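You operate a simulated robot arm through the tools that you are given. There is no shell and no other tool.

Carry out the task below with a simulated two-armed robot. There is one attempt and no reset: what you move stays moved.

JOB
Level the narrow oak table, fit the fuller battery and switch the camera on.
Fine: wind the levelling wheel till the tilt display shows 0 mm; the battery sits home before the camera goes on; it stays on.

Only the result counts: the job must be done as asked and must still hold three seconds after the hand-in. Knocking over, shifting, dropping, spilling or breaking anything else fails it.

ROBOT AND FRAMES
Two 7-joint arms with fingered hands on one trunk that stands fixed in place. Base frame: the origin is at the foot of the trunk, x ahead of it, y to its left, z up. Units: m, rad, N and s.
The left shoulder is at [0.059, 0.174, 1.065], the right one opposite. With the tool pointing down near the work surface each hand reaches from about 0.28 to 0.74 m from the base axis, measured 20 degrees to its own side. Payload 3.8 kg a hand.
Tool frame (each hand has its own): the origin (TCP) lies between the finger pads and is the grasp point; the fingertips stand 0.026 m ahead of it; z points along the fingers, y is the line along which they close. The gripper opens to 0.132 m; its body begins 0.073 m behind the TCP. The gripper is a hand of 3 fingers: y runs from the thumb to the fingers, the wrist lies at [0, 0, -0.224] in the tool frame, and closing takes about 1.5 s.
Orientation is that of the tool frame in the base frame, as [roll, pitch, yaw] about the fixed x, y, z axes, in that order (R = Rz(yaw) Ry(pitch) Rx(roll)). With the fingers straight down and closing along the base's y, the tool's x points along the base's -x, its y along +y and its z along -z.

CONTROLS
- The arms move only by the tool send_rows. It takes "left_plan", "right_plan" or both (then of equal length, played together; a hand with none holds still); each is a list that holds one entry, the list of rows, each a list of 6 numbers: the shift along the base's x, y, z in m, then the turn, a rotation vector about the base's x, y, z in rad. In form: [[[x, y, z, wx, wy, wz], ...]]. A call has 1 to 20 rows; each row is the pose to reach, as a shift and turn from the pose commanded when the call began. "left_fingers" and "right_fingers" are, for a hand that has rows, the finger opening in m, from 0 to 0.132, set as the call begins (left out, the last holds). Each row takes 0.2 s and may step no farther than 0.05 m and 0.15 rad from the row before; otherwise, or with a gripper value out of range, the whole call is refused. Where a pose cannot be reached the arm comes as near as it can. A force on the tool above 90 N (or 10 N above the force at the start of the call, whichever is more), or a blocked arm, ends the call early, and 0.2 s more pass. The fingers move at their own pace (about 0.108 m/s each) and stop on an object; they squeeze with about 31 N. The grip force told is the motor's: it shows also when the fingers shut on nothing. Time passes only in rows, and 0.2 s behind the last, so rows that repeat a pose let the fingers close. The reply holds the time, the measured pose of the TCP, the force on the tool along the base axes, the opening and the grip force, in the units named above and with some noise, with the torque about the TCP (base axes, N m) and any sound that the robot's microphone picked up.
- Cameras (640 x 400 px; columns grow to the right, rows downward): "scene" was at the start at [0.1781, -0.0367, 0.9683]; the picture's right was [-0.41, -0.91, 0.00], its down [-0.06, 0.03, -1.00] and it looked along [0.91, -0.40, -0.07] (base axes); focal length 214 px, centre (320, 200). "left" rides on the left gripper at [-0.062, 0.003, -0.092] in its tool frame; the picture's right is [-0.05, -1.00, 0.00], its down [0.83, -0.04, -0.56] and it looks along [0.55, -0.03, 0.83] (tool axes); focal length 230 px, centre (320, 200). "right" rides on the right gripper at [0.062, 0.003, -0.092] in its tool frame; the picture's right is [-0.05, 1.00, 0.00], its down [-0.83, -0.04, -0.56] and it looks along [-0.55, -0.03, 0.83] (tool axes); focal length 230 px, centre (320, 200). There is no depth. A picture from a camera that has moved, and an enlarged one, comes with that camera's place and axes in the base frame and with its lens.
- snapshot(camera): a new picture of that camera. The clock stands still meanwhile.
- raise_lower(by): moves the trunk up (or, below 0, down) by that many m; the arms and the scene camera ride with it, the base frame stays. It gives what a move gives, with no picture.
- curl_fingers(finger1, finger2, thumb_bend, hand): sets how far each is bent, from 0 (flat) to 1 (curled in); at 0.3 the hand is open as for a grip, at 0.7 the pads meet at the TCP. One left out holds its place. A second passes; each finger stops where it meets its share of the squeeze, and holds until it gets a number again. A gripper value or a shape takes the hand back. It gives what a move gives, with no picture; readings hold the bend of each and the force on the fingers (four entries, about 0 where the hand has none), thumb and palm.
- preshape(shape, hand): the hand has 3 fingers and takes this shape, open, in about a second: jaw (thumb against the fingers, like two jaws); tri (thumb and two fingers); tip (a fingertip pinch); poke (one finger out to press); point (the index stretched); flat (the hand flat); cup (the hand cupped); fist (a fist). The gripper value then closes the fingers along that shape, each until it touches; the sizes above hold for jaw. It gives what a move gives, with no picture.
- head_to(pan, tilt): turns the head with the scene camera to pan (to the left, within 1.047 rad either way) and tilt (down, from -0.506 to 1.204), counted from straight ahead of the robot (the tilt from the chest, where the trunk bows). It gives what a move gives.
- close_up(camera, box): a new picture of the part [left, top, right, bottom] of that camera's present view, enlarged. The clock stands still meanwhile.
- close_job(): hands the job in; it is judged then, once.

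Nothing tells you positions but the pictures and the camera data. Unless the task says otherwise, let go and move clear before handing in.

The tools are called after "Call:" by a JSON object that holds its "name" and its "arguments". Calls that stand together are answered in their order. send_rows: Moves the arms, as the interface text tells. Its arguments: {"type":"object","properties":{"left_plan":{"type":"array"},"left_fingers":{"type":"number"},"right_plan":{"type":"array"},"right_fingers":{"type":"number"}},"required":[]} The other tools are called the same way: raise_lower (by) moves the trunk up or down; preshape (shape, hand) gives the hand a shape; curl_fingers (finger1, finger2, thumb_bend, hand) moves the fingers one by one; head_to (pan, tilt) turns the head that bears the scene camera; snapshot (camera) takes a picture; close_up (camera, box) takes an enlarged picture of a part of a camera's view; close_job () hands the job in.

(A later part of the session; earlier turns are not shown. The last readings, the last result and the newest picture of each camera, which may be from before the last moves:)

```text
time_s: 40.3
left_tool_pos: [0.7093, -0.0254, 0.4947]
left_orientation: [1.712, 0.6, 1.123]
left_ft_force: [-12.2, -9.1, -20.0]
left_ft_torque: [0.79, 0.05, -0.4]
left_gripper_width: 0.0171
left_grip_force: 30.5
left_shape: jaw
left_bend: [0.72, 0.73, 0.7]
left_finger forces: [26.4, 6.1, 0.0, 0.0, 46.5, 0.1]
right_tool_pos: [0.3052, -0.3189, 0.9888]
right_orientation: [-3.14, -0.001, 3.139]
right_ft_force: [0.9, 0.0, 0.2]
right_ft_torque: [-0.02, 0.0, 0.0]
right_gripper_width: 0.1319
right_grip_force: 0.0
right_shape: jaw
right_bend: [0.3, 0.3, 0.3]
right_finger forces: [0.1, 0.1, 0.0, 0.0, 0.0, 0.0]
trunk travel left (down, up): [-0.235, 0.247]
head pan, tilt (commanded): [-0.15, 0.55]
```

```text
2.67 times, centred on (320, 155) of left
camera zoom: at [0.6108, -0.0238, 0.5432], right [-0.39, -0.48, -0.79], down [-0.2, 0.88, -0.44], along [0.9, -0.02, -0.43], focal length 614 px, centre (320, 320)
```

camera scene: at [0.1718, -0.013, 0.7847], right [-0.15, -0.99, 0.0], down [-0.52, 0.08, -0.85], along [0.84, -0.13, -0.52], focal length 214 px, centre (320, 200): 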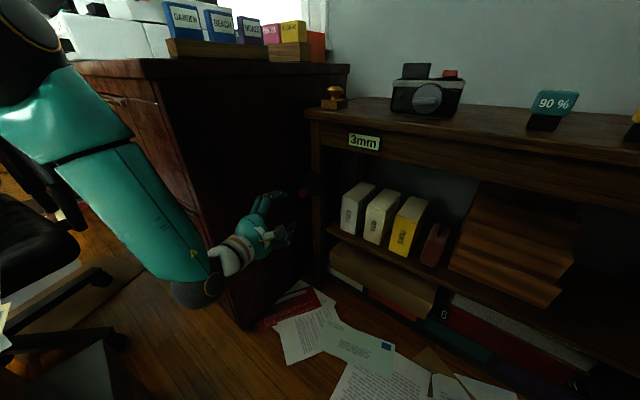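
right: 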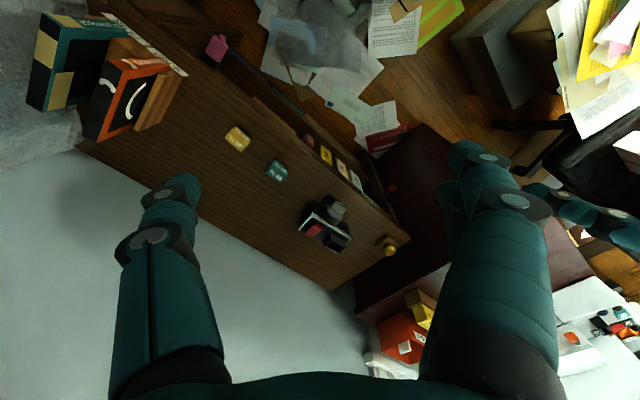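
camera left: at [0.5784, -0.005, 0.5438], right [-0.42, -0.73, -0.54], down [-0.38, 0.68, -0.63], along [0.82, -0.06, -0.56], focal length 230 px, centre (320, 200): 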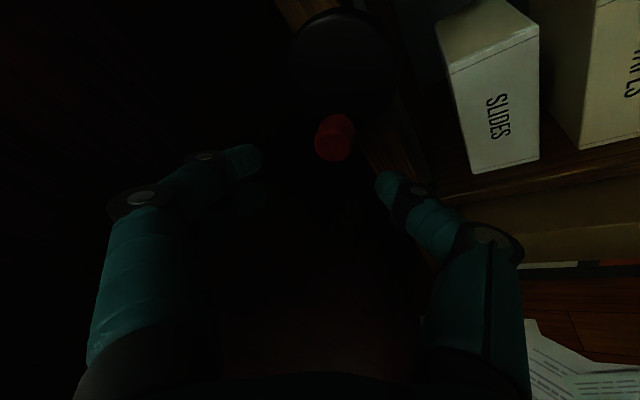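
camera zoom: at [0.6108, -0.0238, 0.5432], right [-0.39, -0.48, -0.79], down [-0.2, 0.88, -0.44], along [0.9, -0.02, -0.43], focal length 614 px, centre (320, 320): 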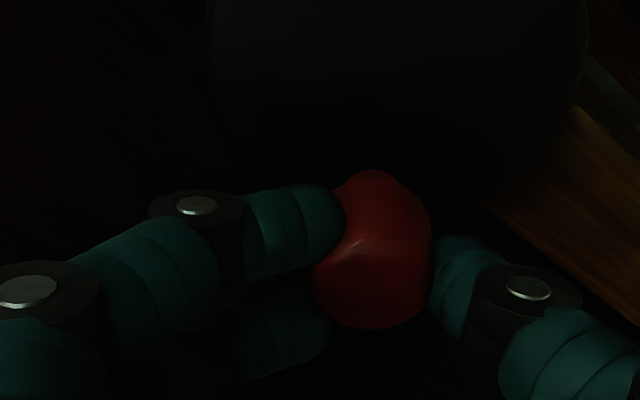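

Good progress; knob is now at about 50°. I keep going up the left side.

Call:
{"name": "send_rows", "arguments": {"left_plan": [[[0.0014, 0.0014, 0.0054, 0, 0, 0], [0.0021, 0.0021, 0.0111, 0, 0, 0], [0.0021, 0.0021, 0.0168, 0, 0, 0], [0.0021, 0.0021, 0.0168, 0, 0, 0]]]}}

Call:
{"name": "close_up", "arguments": {"camera": "scene", "box": [260, 110, 420, 210]}}

Call:
{"name": "close_up", "arguments": {"camera": "left", "box": [200, 80, 440, 230]}}

```text
time_s: 41.3
left_tool_pos: [0.7138, -0.0191, 0.5083]
left_orientation: [1.717, 0.6, 1.131]
left_ft_force: [7.3, -1.1, -34.1]
left_ft_torque: [1.25, -0.17, 0.13]
left_gripper_width: 0.0164
left_grip_force: 30.8
left_shape: jaw
left_bend: [0.72, 0.75, 0.7]
left_finger forces: [24.8, 4.9, 0.0, 0.0, 49.5, 0.0]
right_tool_pos: [0.3056, -0.3187, 0.9885]
right_orientation: [-3.141, -0.003, -3.142]
right_ft_force: [-0.8, 1.1, 0.7]
right_ft_torque: [0.01, 0.0, 0.01]
right_gripper_width: 0.1321
right_grip_force: 0.1
right_shape: jaw
right_bend: [0.3, 0.3, 0.3]
right_finger forces: [0.1, 0.0, 0.1, 0.0, 0.0, 0.0]
trunk travel left (down, up): [-0.235, 0.247]
head pan, tilt (commanded): [-0.15, 0.55]
```

```text
4.00 times, centred on (340, 160) of scene
camera zoom: at [0.1741, -0.0132, 0.7841], right [-0.15, -0.99, 0.0], down [-0.52, 0.08, -0.85], along [0.84, -0.13, -0.53], focal length 858 px, centre (240, 360)
```

zoom: 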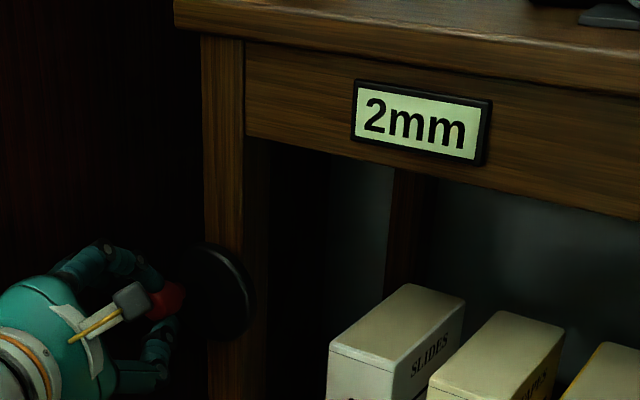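

```text
2.67 times, centred on (320, 155) of left
camera zoom: at [0.6153, -0.0186, 0.5569], right [-0.39, -0.48, -0.79], down [-0.2, 0.88, -0.44], along [0.9, -0.01, -0.44], focal length 614 px, centre (320, 320)
```

zoom: 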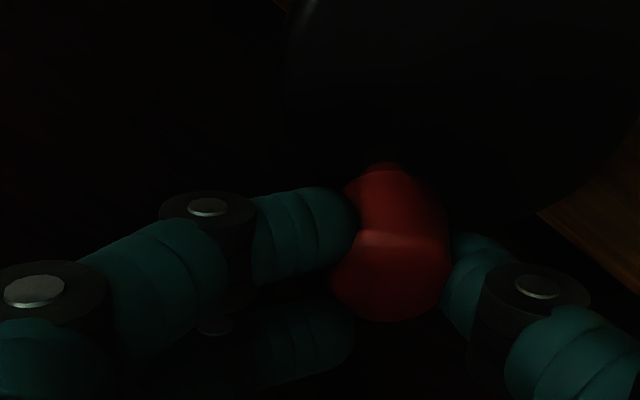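

Display 2 mm; the knob is now at about 58° with the thumb pushing it up. I go on upwards.

Call:
{"name": "send_rows", "arguments": {"left_plan": [[[0.0, 0.0, 0.005, 0, 0, 0], [0.0, 0.0, 0.01, 0, 0, 0], [-0.001, -0.001, 0.015, 0, 0, 0], [-0.001, -0.001, 0.015, 0, 0, 0]]]}}

Call:
{"name": "close_up", "arguments": {"camera": "scene", "box": [260, 110, 420, 210]}}

Call:
{"name": "close_up", "arguments": {"camera": "left", "box": [200, 80, 440, 230]}}

```text
time_s: 42.3
left_tool_pos: [0.7116, -0.0213, 0.5243]
left_orientation: [1.712, 0.602, 1.129]
left_ft_force: [4.2, 15.1, -28.2]
left_ft_torque: [1.31, -0.24, 0.27]
left_gripper_width: 0.0156
left_grip_force: 31.2
left_shape: jaw
left_bend: [0.73, 0.76, 0.7]
left_finger forces: [24.7, 7.4, 0.0, 0.0, 52.8, 0.0]
right_tool_pos: [0.3055, -0.3194, 0.9881]
right_orientation: [3.14, -0.001, 3.14]
right_ft_force: [-1.4, -0.1, 0.1]
right_ft_torque: [-0.04, 0.01, -0.02]
right_gripper_width: 0.1318
right_grip_force: 0.1
right_shape: jaw
right_bend: [0.3, 0.3, 0.3]
right_finger forces: [0.0, 0.0, 0.0, 0.0, 0.1, 0.1]
trunk travel left (down, up): [-0.235, 0.247]
head pan, tilt (commanded): [-0.15, 0.55]
```

```text
4.00 times, centred on (340, 160) of scene
camera zoom: at [0.1736, -0.0126, 0.7843], right [-0.15, -0.99, 0.0], down [-0.52, 0.08, -0.85], along [0.84, -0.13, -0.52], focal length 858 px, centre (240, 360)
```

zoom: 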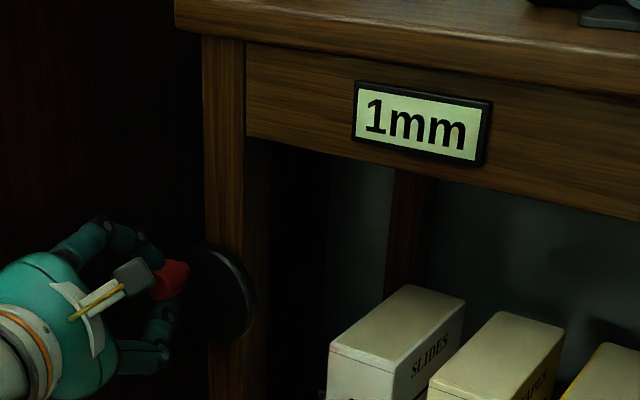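

```text
2.67 times, centred on (320, 155) of left
camera zoom: at [0.6131, -0.02, 0.573], right [-0.38, -0.48, -0.79], down [-0.2, 0.88, -0.44], along [0.9, -0.01, -0.43], focal length 614 px, centre (320, 320)
```

zoom: 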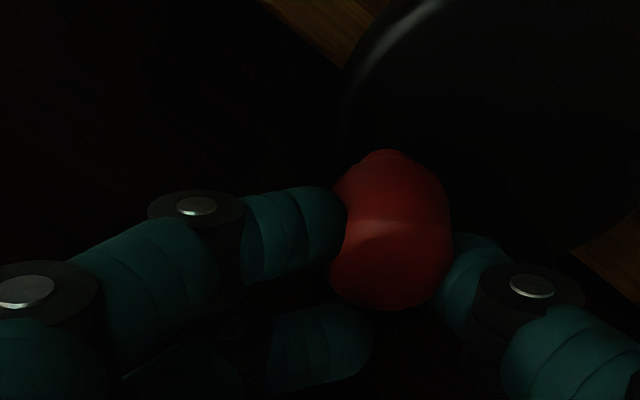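

Display 1 mm. Continue up and slightly right, in smaller steps.

Call:
{"name": "send_rows", "arguments": {"left_plan": [[[-0.0005, -0.0005, 0.004, 0, 0, 0], [-0.0012, -0.0012, 0.008, 0, 0, 0], [-0.0021, -0.0021, 0.0115, 0, 0, 0], [-0.0021, -0.0021, 0.0115, 0, 0, 0]]]}}

Call:
{"name": "close_up", "arguments": {"camera": "scene", "box": [260, 110, 420, 210]}}

Call:
{"name": "close_up", "arguments": {"camera": "left", "box": [200, 80, 440, 230]}}

```text
time_s: 43.3
left_tool_pos: [0.7057, -0.0251, 0.5336]
left_orientation: [1.721, 0.602, 1.128]
left_ft_force: [0.6, 8.9, -33.8]
left_ft_torque: [1.3, -0.06, 0.2]
left_gripper_width: 0.0155
left_grip_force: 31.1
left_shape: jaw
left_bend: [0.73, 0.76, 0.69]
left_finger forces: [22.4, 13.5, 0.0, 0.1, 51.1, 0.0]
right_tool_pos: [0.3059, -0.3181, 0.988]
right_orientation: [3.141, -0.002, 3.142]
right_ft_force: [-0.7, 0.3, -1.0]
right_ft_torque: [-0.03, -0.03, -0.01]
right_gripper_width: 0.1318
right_grip_force: 0.0
right_shape: jaw
right_bend: [0.3, 0.3, 0.3]
right_finger forces: [0.0, 0.1, 0.1, 0.1, 0.0, 0.0]
trunk travel left (down, up): [-0.235, 0.247]
head pan, tilt (commanded): [-0.15, 0.55]
```

```text
4.00 times, centred on (340, 160) of scene
camera zoom: at [0.1738, -0.013, 0.7842], right [-0.15, -0.99, 0.0], down [-0.52, 0.08, -0.85], along [0.84, -0.13, -0.52], focal length 858 px, centre (240, 360)
```

zoom: 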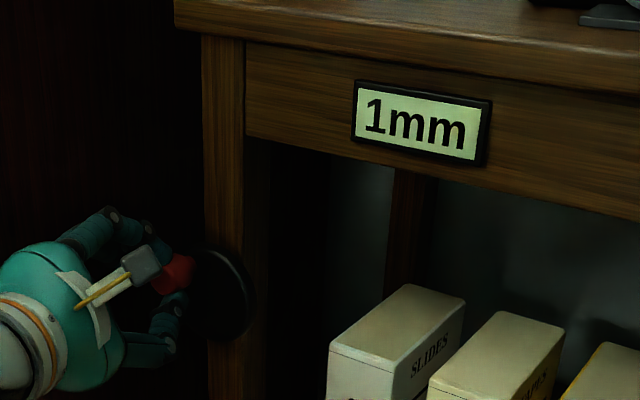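

```text
2.67 times, centred on (320, 155) of left
camera zoom: at [0.6081, -0.0243, 0.5816], right [-0.39, -0.48, -0.78], down [-0.2, 0.88, -0.44], along [0.9, -0.02, -0.44], focal length 614 px, centre (320, 320)
```

zoom: 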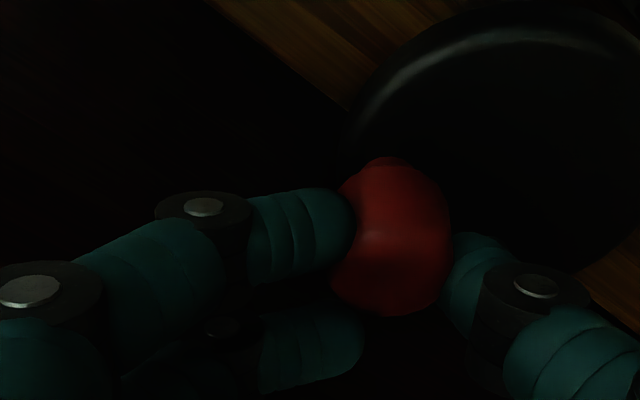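

Still 1 mm, moving steadily. Another 20° or so.

Call:
{"name": "send_rows", "arguments": {"left_plan": [[[-0.0011, -0.0011, 0.0036, 0, 0, 0], [-0.0023, -0.0023, 0.007, 0, 0, 0], [-0.0035, -0.0035, 0.01, 0, 0, 0], [-0.0035, -0.0035, 0.01, 0, 0, 0]]]}}

Call:
{"name": "close_up", "arguments": {"camera": "scene", "box": [260, 110, 420, 210]}}

Call:
{"name": "close_up", "arguments": {"camera": "left", "box": [200, 80, 440, 230]}}

```text
time_s: 44.3
left_tool_pos: [0.7039, -0.0264, 0.5387]
left_orientation: [1.738, 0.601, 1.14]
left_ft_force: [19.9, -0.6, -52.8]
left_ft_torque: [1.69, -0.52, 0.49]
left_gripper_width: 0.0142
left_grip_force: 30.5
left_shape: jaw
left_bend: [0.73, 0.76, 0.67]
left_finger forces: [15.2, 0.0, 0.1, 0.0, 67.5, 0.1]
right_tool_pos: [0.3078, -0.3184, 0.9869]
right_orientation: [-3.141, -0.008, -3.141]
right_ft_force: [0.6, -0.1, 0.3]
right_ft_torque: [-0.02, 0.01, 0.01]
right_gripper_width: 0.132
right_grip_force: 0.0
right_shape: jaw
right_bend: [0.3, 0.3, 0.3]
right_finger forces: [0.1, 0.0, 0.0, 0.0, 0.1, 0.1]
trunk travel left (down, up): [-0.235, 0.247]
head pan, tilt (commanded): [-0.15, 0.55]
```

```text
4.00 times, centred on (340, 160) of scene
camera zoom: at [0.1757, -0.0133, 0.7837], right [-0.15, -0.99, 0.0], down [-0.52, 0.08, -0.85], along [0.84, -0.13, -0.53], focal length 858 px, centre (240, 360)
```

zoom: 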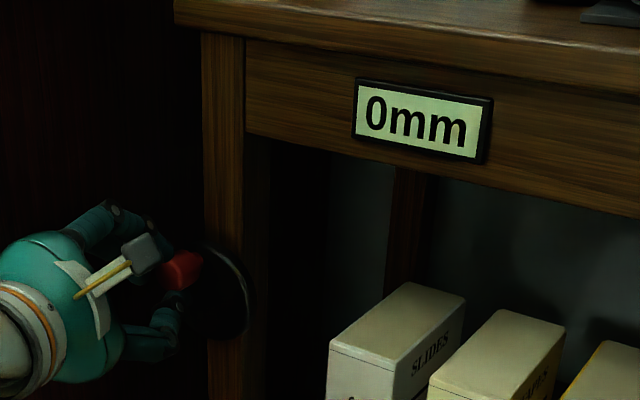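

```text
2.67 times, centred on (320, 155) of left
camera zoom: at [0.6064, -0.0253, 0.5878], right [-0.4, -0.48, -0.78], down [-0.21, 0.88, -0.43], along [0.89, -0.01, -0.45], focal length 614 px, centre (320, 320)
```

zoom: 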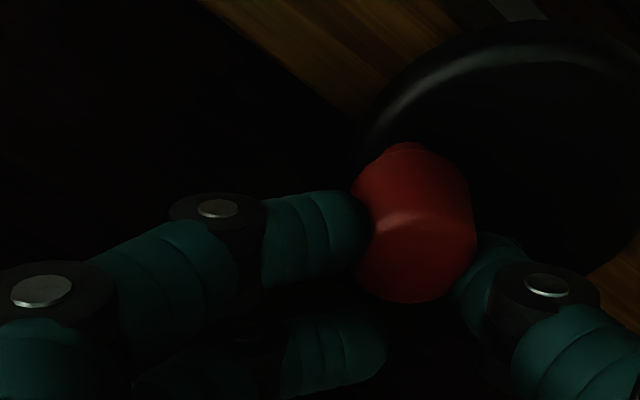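

Display shows 0 mm. I want a little margin from the edge of the reading, so I nudge the knob a few degrees further to the right and re-read.

Call:
{"name": "send_rows", "arguments": {"left_plan": [[[-0.0015, -0.0015, 0.0003, 0, 0, 0], [-0.003, -0.003, 0.0006, 0, 0, 0], [-0.0042, -0.0042, 0.001, 0, 0, 0]]]}}

Call:
{"name": "close_up", "arguments": {"camera": "scene", "box": [260, 110, 420, 210]}}

Call:
{"name": "close_up", "arguments": {"camera": "left", "box": [200, 80, 440, 230]}}

```text
time_s: 45.1
left_tool_pos: [0.7007, -0.0287, 0.5388]
left_orientation: [1.735, 0.6, 1.142]
left_ft_force: [18.8, 3.5, -52.9]
left_ft_torque: [1.62, -0.35, 0.49]
left_gripper_width: 0.0139
left_grip_force: 31.1
left_shape: jaw
left_bend: [0.73, 0.76, 0.67]
left_finger forces: [11.0, 0.0, 0.0, 0.0, 67.7, 0.0]
right_tool_pos: [0.3083, -0.318, 0.987]
right_orientation: [-3.141, -0.004, 3.141]
right_ft_force: [0.3, 0.4, 0.5]
right_ft_torque: [-0.01, 0.01, 0.01]
right_gripper_width: 0.132
right_grip_force: 0.1
right_shape: jaw
right_bend: [0.3, 0.3, 0.3]
right_finger forces: [0.0, 0.0, 0.1, 0.0, 0.0, 0.0]
trunk travel left (down, up): [-0.235, 0.247]
head pan, tilt (commanded): [-0.15, 0.55]
```

```text
4.00 times, centred on (340, 160) of scene
camera zoom: at [0.1756, -0.0131, 0.7838], right [-0.15, -0.99, 0.0], down [-0.52, 0.08, -0.85], along [0.84, -0.13, -0.53], focal length 858 px, centre (240, 360)
```

zoom: 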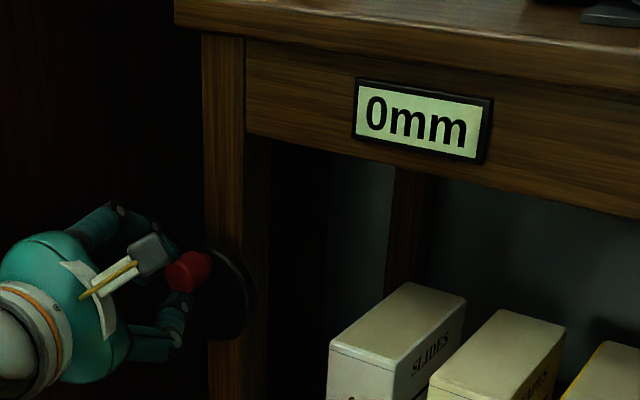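

```text
2.67 times, centred on (320, 155) of left
camera zoom: at [0.6035, -0.0282, 0.589], right [-0.4, -0.48, -0.78], down [-0.21, 0.88, -0.43], along [0.89, -0.01, -0.45], focal length 614 px, centre (320, 320)
```

zoom: 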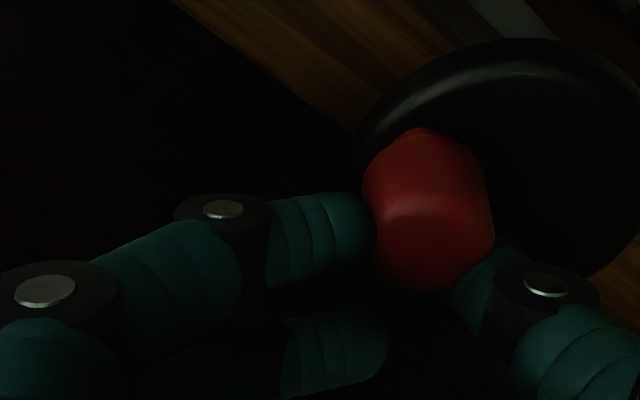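

From all views I fit the knob's circle: about 45° per mm, and the knob is now at the top, right where the tilt should be ≈0. I unload the arm downward before opening so that the wheel is not moved by the release.

Call:
{"name": "send_rows", "arguments": {"left_plan": [[[0, 0, -0.005, 0, 0, 0], [-0.001, 0.002, -0.01, 0, 0, 0], [-0.002, 0.004, -0.014, 0, 0, 0]]]}}

Call:
{"name": "close_up", "arguments": {"camera": "scene", "box": [260, 110, 420, 210]}}

```text
time_s: 45.9
left_tool_pos: [0.7008, -0.0303, 0.535]
left_orientation: [1.71, 0.602, 1.125]
left_ft_force: [10.9, -0.7, -28.8]
left_ft_torque: [0.85, -0.19, 0.27]
left_gripper_width: 0.0136
left_grip_force: 30.4
left_shape: jaw
left_bend: [0.73, 0.76, 0.69]
left_finger forces: [15.9, 0.0, 0.0, 0.0, 48.0, 0.1]
right_tool_pos: [0.3053, -0.3198, 0.9883]
right_orientation: [-3.141, -0.002, -3.14]
right_ft_force: [0.9, 0.3, 0.1]
right_ft_torque: [-0.01, 0.01, -0.01]
right_gripper_width: 0.1318
right_grip_force: 0.0
right_shape: jaw
right_bend: [0.3, 0.3, 0.3]
right_finger forces: [0.0, 0.0, 0.0, 0.0, 0.0, 0.1]
trunk travel left (down, up): [-0.235, 0.247]
head pan, tilt (commanded): [-0.15, 0.55]
```

```text
4.00 times, centred on (340, 160) of scene
camera zoom: at [0.1739, -0.0132, 0.7843], right [-0.15, -0.99, 0.0], down [-0.52, 0.08, -0.85], along [0.84, -0.13, -0.53], focal length 858 px, centre (240, 360)
```

zoom: 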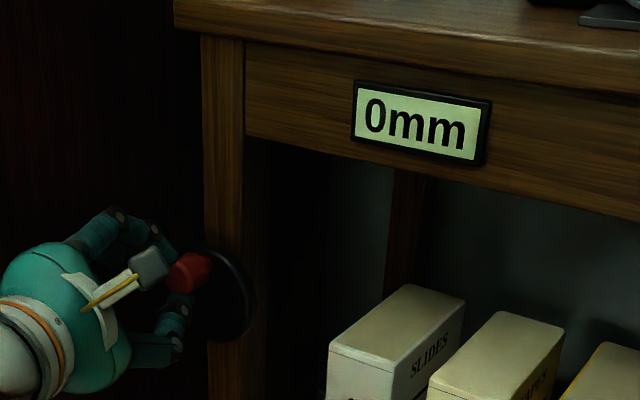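

Half unloaded, display still 0. A bit more, then I open the fingers.

Call:
{"name": "send_rows", "arguments": {"left_plan": [[[-0.001, 0.0, -0.004, 0, 0, 0], [-0.002, 0.0, -0.008, 0, 0, 0]]]}}

Call:
{"name": "send_rows", "arguments": {"left_plan": [[[0, 0, 0, 0, 0, 0], [0, 0, 0, 0, 0, 0], [0, 0, 0, 0, 0, 0], [0, 0, 0, 0, 0, 0]]], "left_fingers": 0.07}}

Call:
{"name": "close_up", "arguments": {"camera": "scene", "box": [260, 110, 420, 210]}}

Call:
{"name": "close_up", "arguments": {"camera": "left", "box": [200, 80, 440, 230]}}

```text
time_s: 46.5
left_tool_pos: [0.6983, -0.03, 0.5326]
left_orientation: [1.695, 0.601, 1.119]
left_ft_force: [8.1, -2.0, -17.4]
left_ft_torque: [0.33, -0.25, 0.19]
left_gripper_width: 0.0125
left_grip_force: 31.0
left_shape: jaw
left_bend: [0.73, 0.76, 0.7]
left_finger forces: [19.9, 0.0, 0.1, 0.1, 37.5, 0.0]
right_tool_pos: [0.3042, -0.3187, 0.9887]
right_orientation: [3.141, -0.002, -3.142]
right_ft_force: [-0.2, 0.1, 0.2]
right_ft_torque: [-0.02, 0.03, -0.02]
right_gripper_width: 0.1318
right_grip_force: 0.0
right_shape: jaw
right_bend: [0.3, 0.3, 0.3]
right_finger forces: [0.1, 0.1, 0.0, 0.0, 0.0, 0.0]
trunk travel left (down, up): [-0.235, 0.247]
head pan, tilt (commanded): [-0.15, 0.55]
```

```text
time_s: 47.5
left_tool_pos: [0.698, -0.03, 0.534]
left_orientation: [1.695, 0.601, 1.119]
left_ft_force: [0.2, -0.7, 1.1]
left_ft_torque: [0.0, -0.04, 0.04]
left_gripper_width: 0.0691
left_grip_force: 0.1
left_shape: jaw
left_bend: [0.72, 0.72, 0.7]
left_finger forces: [0.1, 0.0, 0.0, 0.0, 0.1, 0.0]
right_tool_pos: [0.3025, -0.3184, 0.9889]
right_orientation: [-3.141, -0.001, -3.14]
right_ft_force: [1.0, 0.5, -0.2]
right_ft_torque: [0.03, -0.01, -0.01]
right_gripper_width: 0.1319
right_grip_force: 0.0
right_shape: jaw
right_bend: [0.3, 0.3, 0.3]
right_finger forces: [0.0, 0.1, 0.1, 0.0, 0.0, 0.0]
trunk travel left (down, up): [-0.235, 0.247]
head pan, tilt (commanded): [-0.15, 0.55]
```

```text
4.00 times, centred on (340, 160) of scene
camera zoom: at [0.1719, -0.013, 0.7847], right [-0.15, -0.99, 0.0], down [-0.52, 0.08, -0.85], along [0.84, -0.13, -0.52], focal length 858 px, centre (240, 360)
```

zoom: 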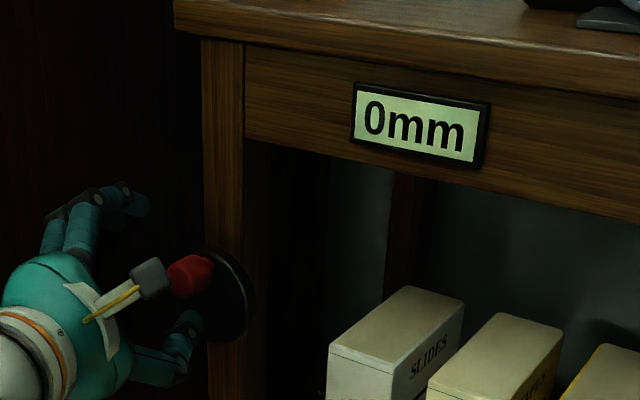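

```text
2.67 times, centred on (320, 155) of left
camera zoom: at [0.599, -0.0286, 0.5798], right [-0.38, -0.49, -0.79], down [-0.19, 0.87, -0.45], along [0.91, -0.02, -0.42], focal length 614 px, centre (320, 320)
```

zoom: 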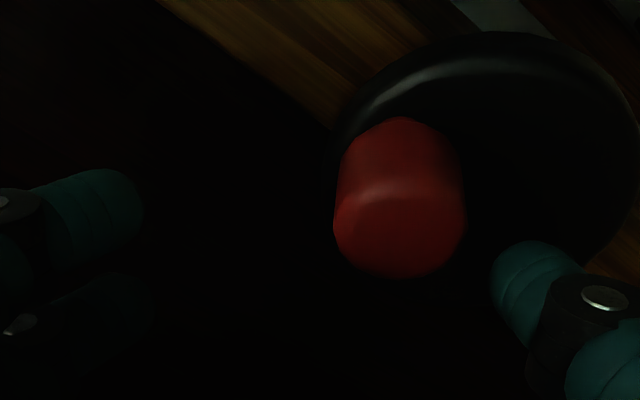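

The wheel is released with the display at 0 mm. I withdraw the left hand straight back, then raise the trunk again for the right arm's work.

Call:
{"name": "send_rows", "arguments": {"left_plan": [[[-0.03, 0.0175, 0.0035, 0, 0, 0], [-0.06, 0.035, 0.007, 0, 0, 0], [-0.09, 0.0525, 0.0105, 0, 0, 0], [-0.11, 0.064, 0.013, 0, 0, 0], [-0.15, 0.075, 0.02, 0, 0, 0]]]}}

Call:
{"name": "raise_lower", "arguments": {"by": 0.14}}

Call:
{"name": "snapshot", "arguments": {"camera": "scene"}}

Call:
{"name": "snapshot", "arguments": {"camera": "right"}}

```text
time_s: 48.7
left_tool_pos: [0.5436, 0.0456, 0.553]
left_orientation: [1.696, 0.6, 1.119]
left_ft_force: [-0.3, 0.3, 0.1]
left_ft_torque: [0.03, 0.01, -0.06]
left_gripper_width: 0.0694
left_grip_force: 0.0
left_shape: jaw
left_bend: [0.72, 0.72, 0.7]
left_finger forces: [0.0, 0.1, 0.1, 0.1, 0.0, 0.0]
right_tool_pos: [0.3035, -0.3184, 0.9889]
right_orientation: [-3.141, -0.001, -3.141]
right_ft_force: [-0.2, -1.0, 0.2]
right_ft_torque: [0.02, 0.0, -0.01]
right_gripper_width: 0.1321
right_grip_force: 0.1
right_shape: jaw
right_bend: [0.3, 0.3, 0.3]
right_finger forces: [0.0, 0.0, 0.0, 0.1, 0.0, 0.1]
trunk travel left (down, up): [-0.235, 0.247]
head pan, tilt (commanded): [-0.15, 0.55]
```

```text
time_s: 50.4
left_tool_pos: [0.5476, 0.0462, 0.6911]
left_orientation: [1.698, 0.599, 1.119]
left_ft_force: [0.3, 0.3, 0.0]
left_ft_torque: [-0.02, 0.05, -0.02]
left_gripper_width: 0.0693
left_grip_force: 0.2
left_shape: jaw
left_bend: [0.72, 0.72, 0.7]
left_finger forces: [0.1, 0.0, 0.0, 0.1, 0.0, 0.1]
right_tool_pos: [0.3032, -0.3188, 1.1287]
right_orientation: [-3.141, 0.001, 3.14]
right_ft_force: [-0.4, -0.4, 0.2]
right_ft_torque: [0.05, 0.01, 0.03]
right_gripper_width: 0.1319
right_grip_force: 0.1
right_shape: jaw
right_bend: [0.3, 0.3, 0.3]
right_finger forces: [0.0, 0.0, 0.0, 0.0, 0.1, 0.0]
trunk travel left (down, up): [-0.375, 0.107]
head pan, tilt (commanded): [-0.15, 0.55]
```

```text
taken
camera scene: at [0.1834, -0.013, 0.9235], right [-0.15, -0.99, 0.0], down [-0.52, 0.08, -0.85], along [0.84, -0.13, -0.52], focal length 214 px, centre (320, 200)
```

scene: 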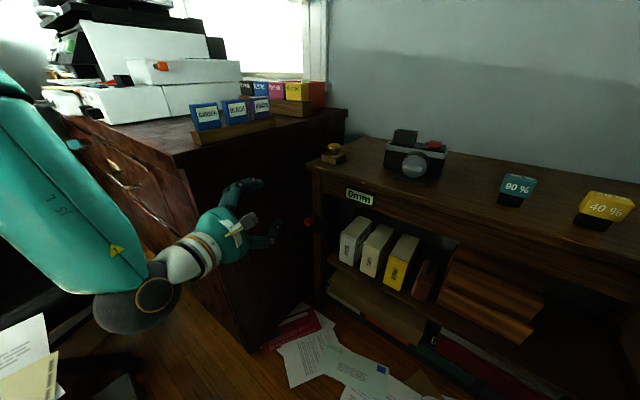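

```text
taken
camera right: at [0.2423, -0.3153, 1.2219], right [0.05, 1.0, 0.0], down [0.83, -0.04, 0.56], along [0.55, -0.03, -0.83], focal length 230 px, centre (320, 200)
```

right: 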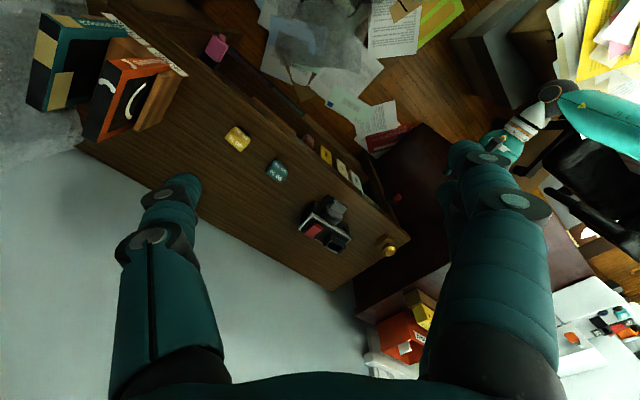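

Display remains 0 mm after letting go. Now close views of the 90 % battery, the camera's battery slot and the switch.

Call:
{"name": "close_up", "arguments": {"camera": "right", "box": [248, 140, 312, 200]}}

Call:
{"name": "close_up", "arguments": {"camera": "right", "box": [288, 185, 368, 260]}}

Call:
{"name": "close_up", "arguments": {"camera": "scene", "box": [376, 120, 456, 190]}}

Call:
{"name": "close_up", "arguments": {"camera": "scene", "box": [480, 150, 576, 220]}}

```text
6.67 times, centred on (280, 170) of right
camera zoom: at [0.2423, -0.3153, 1.2219], right [0.05, 1.0, 0.0], down [0.83, -0.04, 0.56], along [0.55, -0.03, -0.83], focal length 1534 px, centre (587, 400)
```

zoom: 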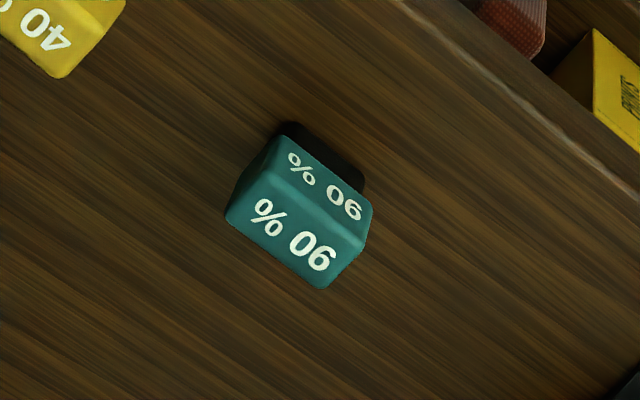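

```text
5.33 times, centred on (328, 222) of right
camera zoom: at [0.2423, -0.3153, 1.2219], right [0.05, 1.0, 0.0], down [0.83, -0.04, 0.56], along [0.55, -0.03, -0.83], focal length 1227 px, centre (277, 80)
```

zoom: 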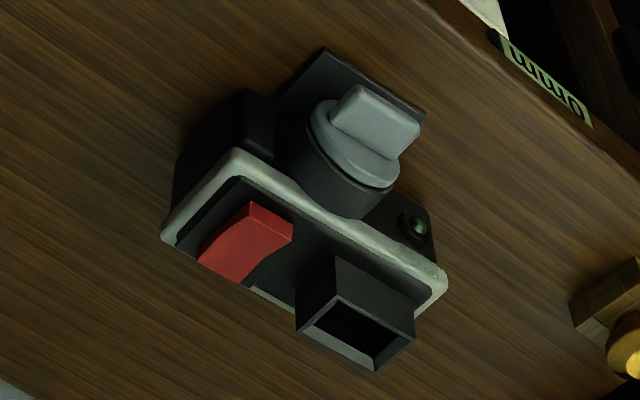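

```text
5.71 times, centred on (416, 155) of scene
camera zoom: at [0.1834, -0.013, 0.9235], right [-0.15, -0.99, 0.0], down [-0.52, 0.08, -0.85], along [0.84, -0.13, -0.52], focal length 1226 px, centre (-229, 457)
```

zoom: 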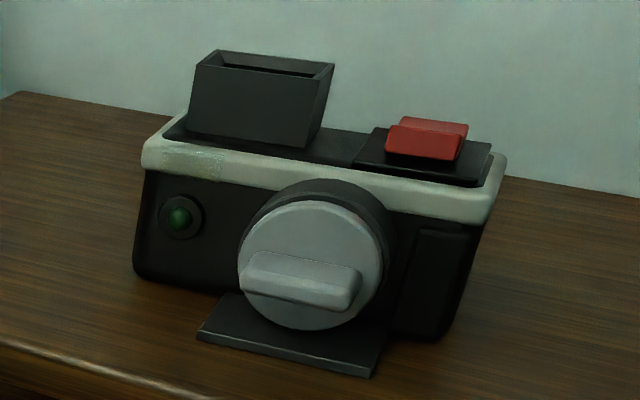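

```text
5.71 times, centred on (528, 185) of scene
camera zoom: at [0.1834, -0.013, 0.9235], right [-0.15, -0.99, 0.0], down [-0.52, 0.08, -0.85], along [0.84, -0.13, -0.52], focal length 1226 px, centre (-869, 286)
```

zoom: 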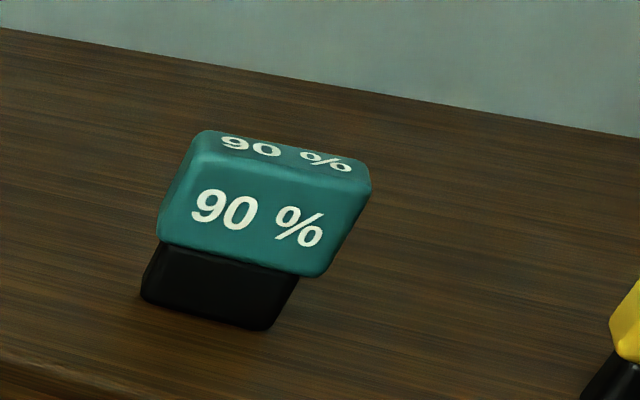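

The 90 % battery's cap is centred near (0.478, -0.429), top at z≈0.754; the slot's rim is centred near (0.671, -0.300) at z≈0.797, both aligned with the table (45°). I bring the right hand above the battery, turned so that it will close across the battery's thin side.

Call:
{"name": "send_rows", "arguments": {"right_plan": [[[0.025, -0.016, -0.037, 0, 0, 0.112], [0.05, -0.032, -0.074, 0, 0, 0.224], [0.075, -0.047, -0.111, 0, 0, 0.336], [0.1, -0.063, -0.148, 0, 0, 0.449], [0.125, -0.079, -0.185, 0, 0, 0.561], [0.15, -0.095, -0.222, 0, 0, 0.673], [0.175, -0.11, -0.259, 0, 0, 0.785], [0.175, -0.11, -0.259, 0, 0, 0.785]]], "right_fingers": 0.09}}

Call:
{"name": "snapshot", "arguments": {"camera": "right"}}

Call:
{"name": "head_to", "arguments": {"pan": -0.6, "tilt": 0.5}}

Call:
{"name": "snapshot", "arguments": {"camera": "scene"}}

```text
time_s: 52.2
left_tool_pos: [0.548, 0.047, 0.6928]
left_orientation: [1.696, 0.6, 1.118]
left_ft_force: [0.0, -0.7, 0.1]
left_ft_torque: [-0.03, 0.01, 0.04]
left_gripper_width: 0.0693
left_grip_force: 0.1
left_shape: jaw
left_bend: [0.72, 0.72, 0.7]
left_finger forces: [0.0, 0.1, 0.0, 0.0, 0.1, 0.1]
right_tool_pos: [0.479, -0.4283, 0.8701]
right_orientation: [-3.139, 0.002, -2.354]
right_ft_force: [-0.2, 0.4, -0.5]
right_ft_torque: [0.0, -0.05, -0.02]
right_gripper_width: 0.0904
right_grip_force: 0.1
right_shape: jaw
right_bend: [0.68, 0.68, 0.65]
right_finger forces: [0.0, 0.0, 0.0, 0.0, 0.0, 0.0]
trunk travel left (down, up): [-0.375, 0.107]
head pan, tilt (commanded): [-0.15, 0.55]
```

```text
taken
camera right: at [0.4321, -0.4696, 0.9638], right [-0.67, 0.74, 0.0], down [0.62, 0.56, 0.56], along [0.41, 0.37, -0.83], focal length 230 px, centre (320, 200)
```

right: 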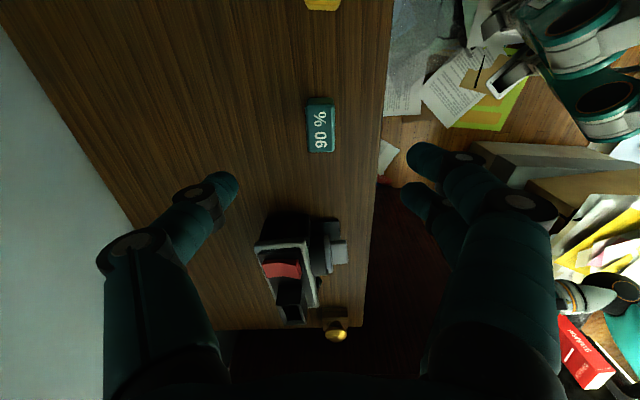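

```text
time_s: 53.1
left_tool_pos: [0.5473, 0.0453, 0.6933]
left_orientation: [1.696, 0.599, 1.119]
left_ft_force: [0.5, -0.6, 1.0]
left_ft_torque: [-0.02, 0.02, 0.01]
left_gripper_width: 0.0693
left_grip_force: 0.0
left_shape: jaw
left_bend: [0.72, 0.72, 0.7]
left_finger forces: [0.0, 0.1, 0.1, 0.0, 0.1, 0.0]
right_tool_pos: [0.4764, -0.4299, 0.8715]
right_orientation: [3.141, 0.0, -2.355]
right_ft_force: [-0.1, 1.1, 0.3]
right_ft_torque: [-0.01, -0.03, -0.01]
right_gripper_width: 0.0905
right_grip_force: 0.1
right_shape: jaw
right_bend: [0.68, 0.68, 0.65]
right_finger forces: [0.1, 0.0, 0.0, 0.0, 0.1, 0.0]
trunk travel left (down, up): [-0.375, 0.107]
head pan, tilt (commanded): [-0.6, 0.499]
```

```text
taken
camera scene: at [0.1696, -0.0509, 0.9282], right [-0.56, -0.83, 0.0], down [-0.4, 0.27, -0.88], along [0.72, -0.5, -0.48], focal length 214 px, centre (320, 200)
```

scene: 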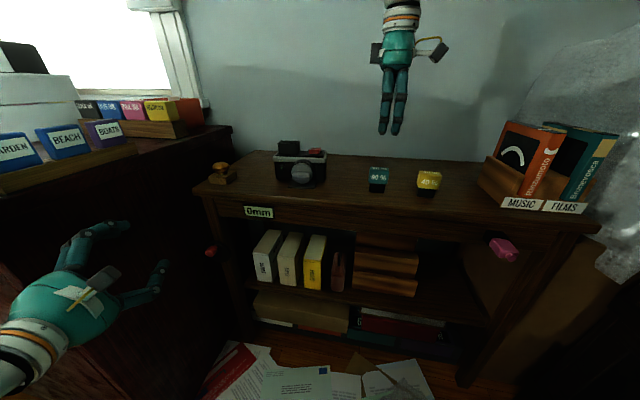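

Both hands are well placed; the right camera looks down along the table. Zoom on the battery and on the slot from here.

Call:
{"name": "close_up", "arguments": {"camera": "right", "box": [288, 90, 352, 160]}}

Call:
{"name": "close_up", "arguments": {"camera": "right", "box": [240, 200, 368, 340]}}

Call:
{"name": "close_up", "arguments": {"camera": "scene", "box": [340, 100, 468, 210]}}

```text
5.71 times, centred on (320, 125) of right
camera zoom: at [0.4319, -0.4696, 0.9637], right [-0.67, 0.74, 0.0], down [0.62, 0.56, 0.56], along [0.41, 0.37, -0.83], focal length 1315 px, centre (320, 629)
```

zoom: 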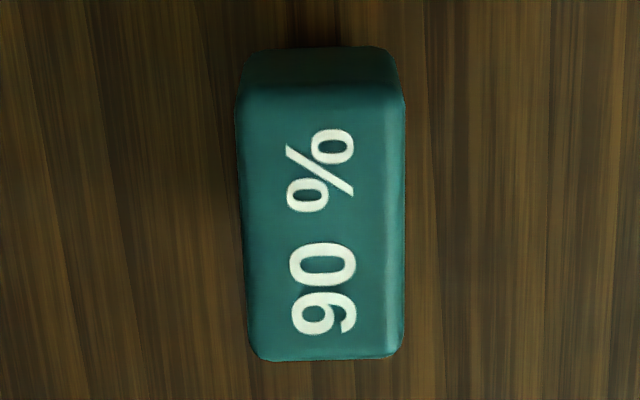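

```text
2.86 times, centred on (304, 270) of right
camera zoom: at [0.4319, -0.4696, 0.9637], right [-0.67, 0.74, 0.0], down [0.62, 0.56, 0.56], along [0.41, 0.37, -0.83], focal length 657 px, centre (366, 0)
```

zoom: 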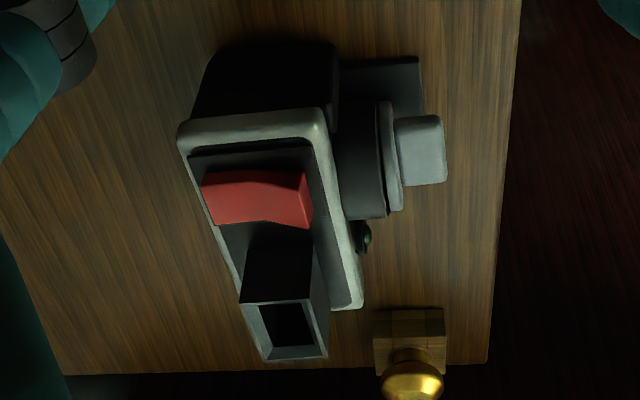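

```text
3.64 times, centred on (404, 155) of scene
camera zoom: at [0.1696, -0.0509, 0.9282], right [-0.56, -0.83, 0.0], down [-0.4, 0.27, -0.88], along [0.72, -0.5, -0.48], focal length 780 px, centre (14, 364)
```

zoom: 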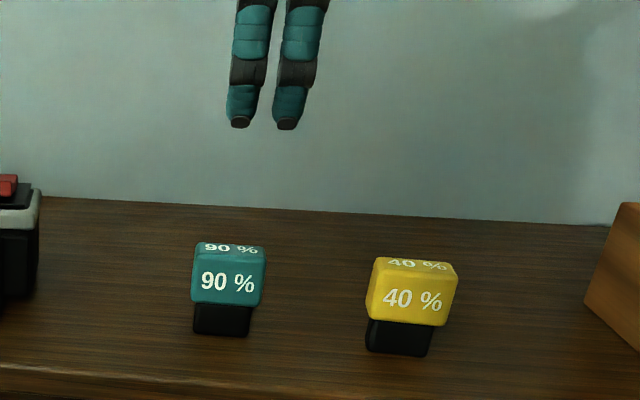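

Battery centre confirmed at (0.4775, -0.4287), cap from z=0.722 to 0.755, turned about -2° from the table; the camera's slot is turned about +4°. I descend over the cap with the fingers open.

Call:
{"name": "send_rows", "arguments": {"right_plan": [[[0, 0, -0.03, 0, 0, -0.03], [0, 0, -0.06, 0, 0, -0.03], [-0.0005, 0, -0.09, 0, 0, -0.03], [-0.0005, 0, -0.1157, 0, 0, -0.03], [-0.0005, 0, -0.1157, 0, 0, -0.03]]], "right_fingers": 0.07}}

Call:
{"name": "snapshot", "arguments": {"camera": "right"}}

Call:
{"name": "close_up", "arguments": {"camera": "scene", "box": [340, 100, 468, 210]}}

```text
time_s: 54.3
left_tool_pos: [0.5485, 0.0453, 0.6923]
left_orientation: [1.697, 0.6, 1.118]
left_ft_force: [-0.6, 0.4, 0.8]
left_ft_torque: [-0.01, 0.05, 0.01]
left_gripper_width: 0.0694
left_grip_force: 0.0
left_shape: jaw
left_bend: [0.72, 0.72, 0.7]
left_finger forces: [0.1, 0.0, 0.0, 0.0, 0.1, 0.1]
right_tool_pos: [0.4764, -0.429, 0.7539]
right_orientation: [-3.141, 0.002, -2.385]
right_ft_force: [-0.2, 0.3, 0.1]
right_ft_torque: [-0.01, 0.0, 0.01]
right_gripper_width: 0.0708
right_grip_force: 0.1
right_shape: jaw
right_bend: [0.72, 0.72, 0.7]
right_finger forces: [0.0, 0.0, 0.1, 0.1, 0.1, 0.0]
trunk travel left (down, up): [-0.375, 0.107]
head pan, tilt (commanded): [-0.6, 0.499]
```

```text
taken
camera right: at [0.4296, -0.4681, 0.8473], right [-0.65, 0.76, 0.0], down [0.63, 0.54, 0.56], along [0.42, 0.36, -0.83], focal length 230 px, centre (320, 200)
```

right: 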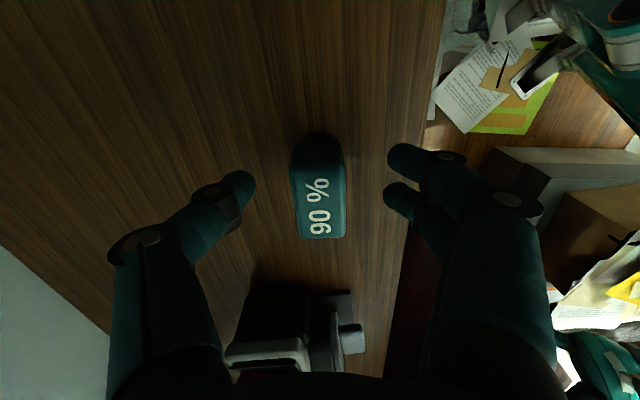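

```text
3.64 times, centred on (404, 155) of scene
camera zoom: at [0.1695, -0.0509, 0.9282], right [-0.56, -0.83, 0.0], down [-0.39, 0.27, -0.88], along [0.72, -0.5, -0.48], focal length 780 px, centre (14, 364)
```

zoom: 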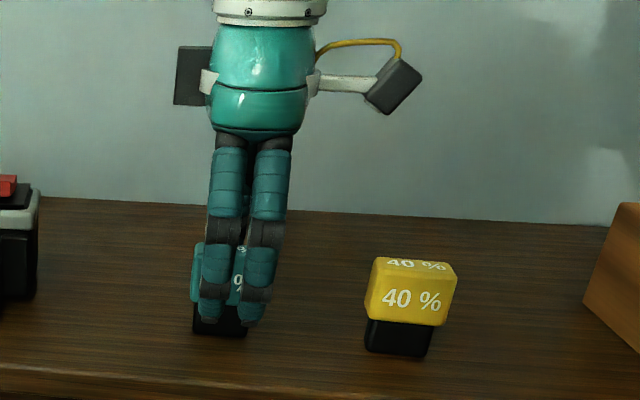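

The battery is centred between the fingers; tips are about level with the cap's lower edge, so I raise 4 mm and close gently.

Call:
{"name": "send_rows", "arguments": {"right_plan": [[[0, 0, 0.004, 0, 0, 0], [0, 0, 0.004, 0, 0, 0], [0, 0, 0.004, 0, 0, 0], [0, 0, 0.004, 0, 0, 0], [0, 0, 0.004, 0, 0, 0], [0, 0, 0.004, 0, 0, 0]]], "right_fingers": 0.0}}

Call:
{"name": "snapshot", "arguments": {"camera": "right"}}

Call:
{"name": "close_up", "arguments": {"camera": "scene", "box": [340, 100, 468, 210]}}

```text
time_s: 55.7
left_tool_pos: [0.549, 0.0461, 0.6931]
left_orientation: [1.697, 0.599, 1.119]
left_ft_force: [0.3, -0.3, -0.9]
left_ft_torque: [0.03, -0.01, -0.01]
left_gripper_width: 0.0695
left_grip_force: 0.0
left_shape: jaw
left_bend: [0.72, 0.72, 0.7]
left_finger forces: [0.0, 0.0, 0.0, 0.0, 0.1, 0.0]
right_tool_pos: [0.475, -0.428, 0.7585]
right_orientation: [3.141, -0.001, -2.384]
right_ft_force: [0.3, 0.1, -0.4]
right_ft_torque: [0.0, 0.03, 0.03]
right_gripper_width: 0.0206
right_grip_force: 31.7
right_shape: jaw
right_bend: [0.73, 0.73, 0.7]
right_finger forces: [14.2, 13.8, 0.0, 0.1, 27.9, 0.0]
trunk travel left (down, up): [-0.375, 0.107]
head pan, tilt (commanded): [-0.6, 0.499]
```

```text
taken
camera right: at [0.4303, -0.4679, 0.8514], right [-0.65, 0.76, 0.0], down [0.63, 0.54, 0.56], along [0.42, 0.36, -0.83], focal length 230 px, centre (320, 200)
```

right: 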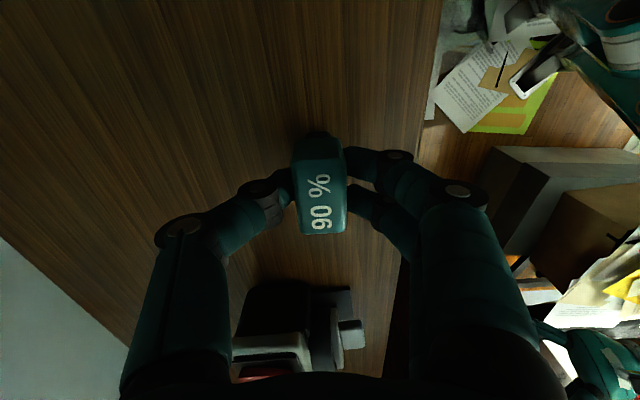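

```text
3.64 times, centred on (404, 155) of scene
camera zoom: at [0.1696, -0.051, 0.9282], right [-0.56, -0.83, 0.0], down [-0.4, 0.27, -0.88], along [0.72, -0.5, -0.48], focal length 780 px, centre (14, 364)
```

zoom: 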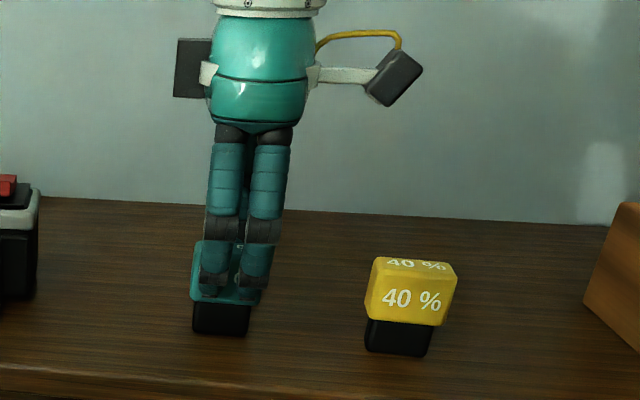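

A firm even grip on the 90 % battery. I lift it straight up.

Call:
{"name": "send_rows", "arguments": {"right_plan": [[[0, 0, 0.015, 0, 0, 0], [0, 0, 0.045, 0, 0, 0], [0, 0, 0.08, 0, 0, 0], [0, 0, 0.115, 0, 0, 0], [0, 0, 0.145, 0, 0, 0], [0, 0, 0.145, 0, 0, 0]]]}}

Call:
{"name": "snapshot", "arguments": {"camera": "right"}}

Call:
{"name": "snapshot", "arguments": {"camera": "scene"}}

```text
time_s: 57.1
left_tool_pos: [0.5484, 0.0461, 0.693]
left_orientation: [1.697, 0.601, 1.119]
left_ft_force: [-0.1, -0.8, -0.2]
left_ft_torque: [0.01, -0.02, -0.01]
left_gripper_width: 0.0697
left_grip_force: 0.0
left_shape: jaw
left_bend: [0.72, 0.72, 0.7]
left_finger forces: [0.0, 0.0, 0.0, 0.0, 0.0, 0.2]
right_tool_pos: [0.4785, -0.4299, 0.9029]
right_orientation: [3.141, 0.0, -2.387]
right_ft_force: [-0.2, 0.4, 0.1]
right_ft_torque: [0.0, 0.02, 0.0]
right_gripper_width: 0.02
right_grip_force: 31.1
right_shape: jaw
right_bend: [0.73, 0.73, 0.7]
right_finger forces: [14.1, 13.9, 0.0, 0.0, 27.9, 0.1]
trunk travel left (down, up): [-0.375, 0.107]
head pan, tilt (commanded): [-0.6, 0.499]
```

```text
taken
camera right: at [0.4325, -0.4693, 0.9959], right [-0.65, 0.76, 0.0], down [0.63, 0.54, 0.56], along [0.42, 0.36, -0.83], focal length 230 px, centre (320, 200)
```

right: 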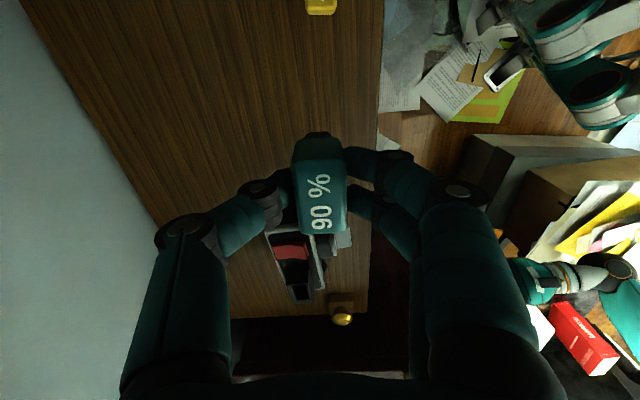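

```text
taken
camera scene: at [0.1697, -0.0511, 0.9281], right [-0.56, -0.83, 0.0], down [-0.4, 0.27, -0.88], along [0.72, -0.5, -0.48], focal length 214 px, centre (320, 200)
```

scene: 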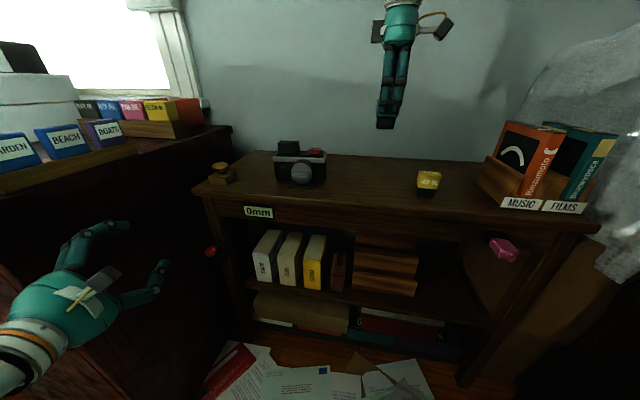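

The battery is held upright and lifted clear. Zooming on the slot again from this height and on the battery in the hand.

Call:
{"name": "close_up", "arguments": {"camera": "right", "box": [252, 225, 364, 310]}}

Call:
{"name": "close_up", "arguments": {"camera": "right", "box": [264, 120, 376, 240]}}

Call:
{"name": "close_up", "arguments": {"camera": "scene", "box": [264, 130, 344, 195]}}

Call:
{"name": "close_up", "arguments": {"camera": "scene", "box": [360, 70, 424, 140]}}

```text
4.71 times, centred on (308, 268) of right
camera zoom: at [0.4325, -0.4693, 0.9959], right [-0.65, 0.76, 0.0], down [0.63, 0.54, 0.56], along [0.42, 0.36, -0.83], focal length 1083 px, centre (376, -118)
```

zoom: 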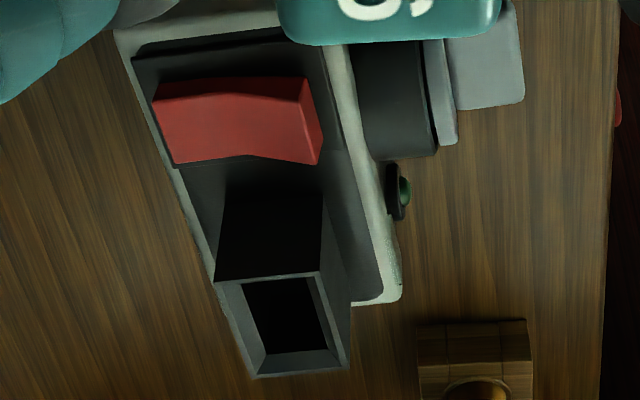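

```text
3.33 times, centred on (320, 180) of right
camera zoom: at [0.4325, -0.4693, 0.9959], right [-0.65, 0.76, 0.0], down [0.63, 0.54, 0.56], along [0.42, 0.36, -0.83], focal length 767 px, centre (320, 267)
```

zoom: 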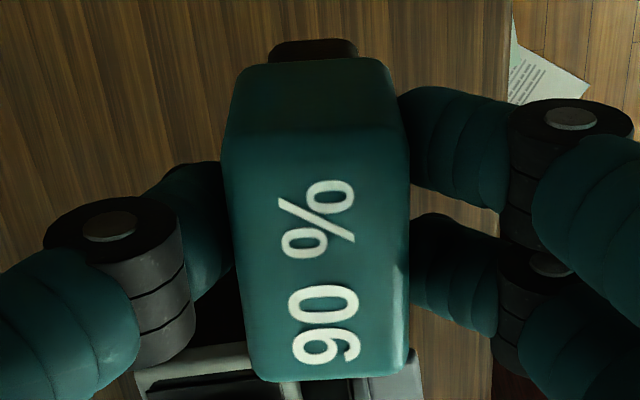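

```text
6.15 times, centred on (304, 162) of scene
camera zoom: at [0.1697, -0.0511, 0.9281], right [-0.56, -0.83, 0.0], down [-0.4, 0.27, -0.88], along [0.72, -0.5, -0.48], focal length 1320 px, centre (418, 431)
```

zoom: 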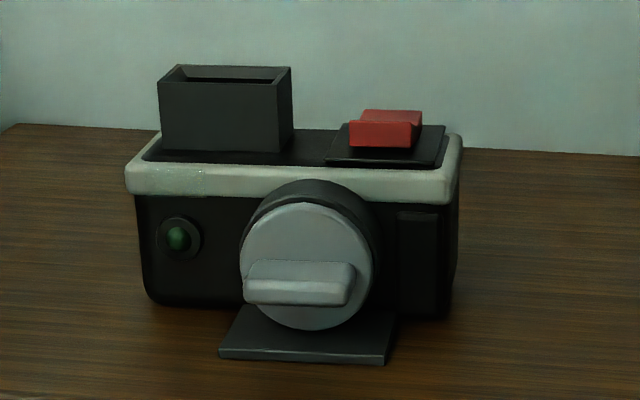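

```text
5.71 times, centred on (392, 105) of scene
camera zoom: at [0.1697, -0.0511, 0.9281], right [-0.56, -0.83, 0.0], down [-0.4, 0.27, -0.88], along [0.72, -0.5, -0.48], focal length 1226 px, centre (-91, 743)
```

zoom: 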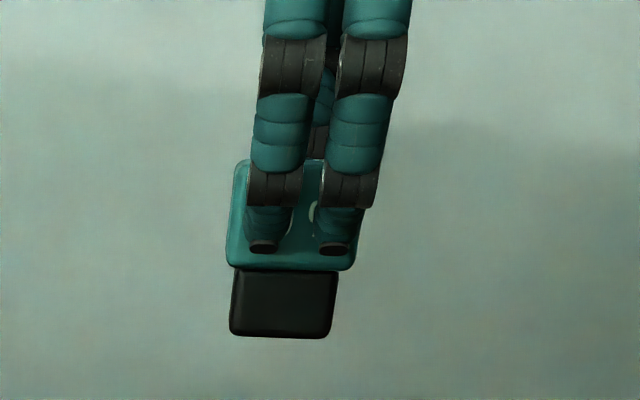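

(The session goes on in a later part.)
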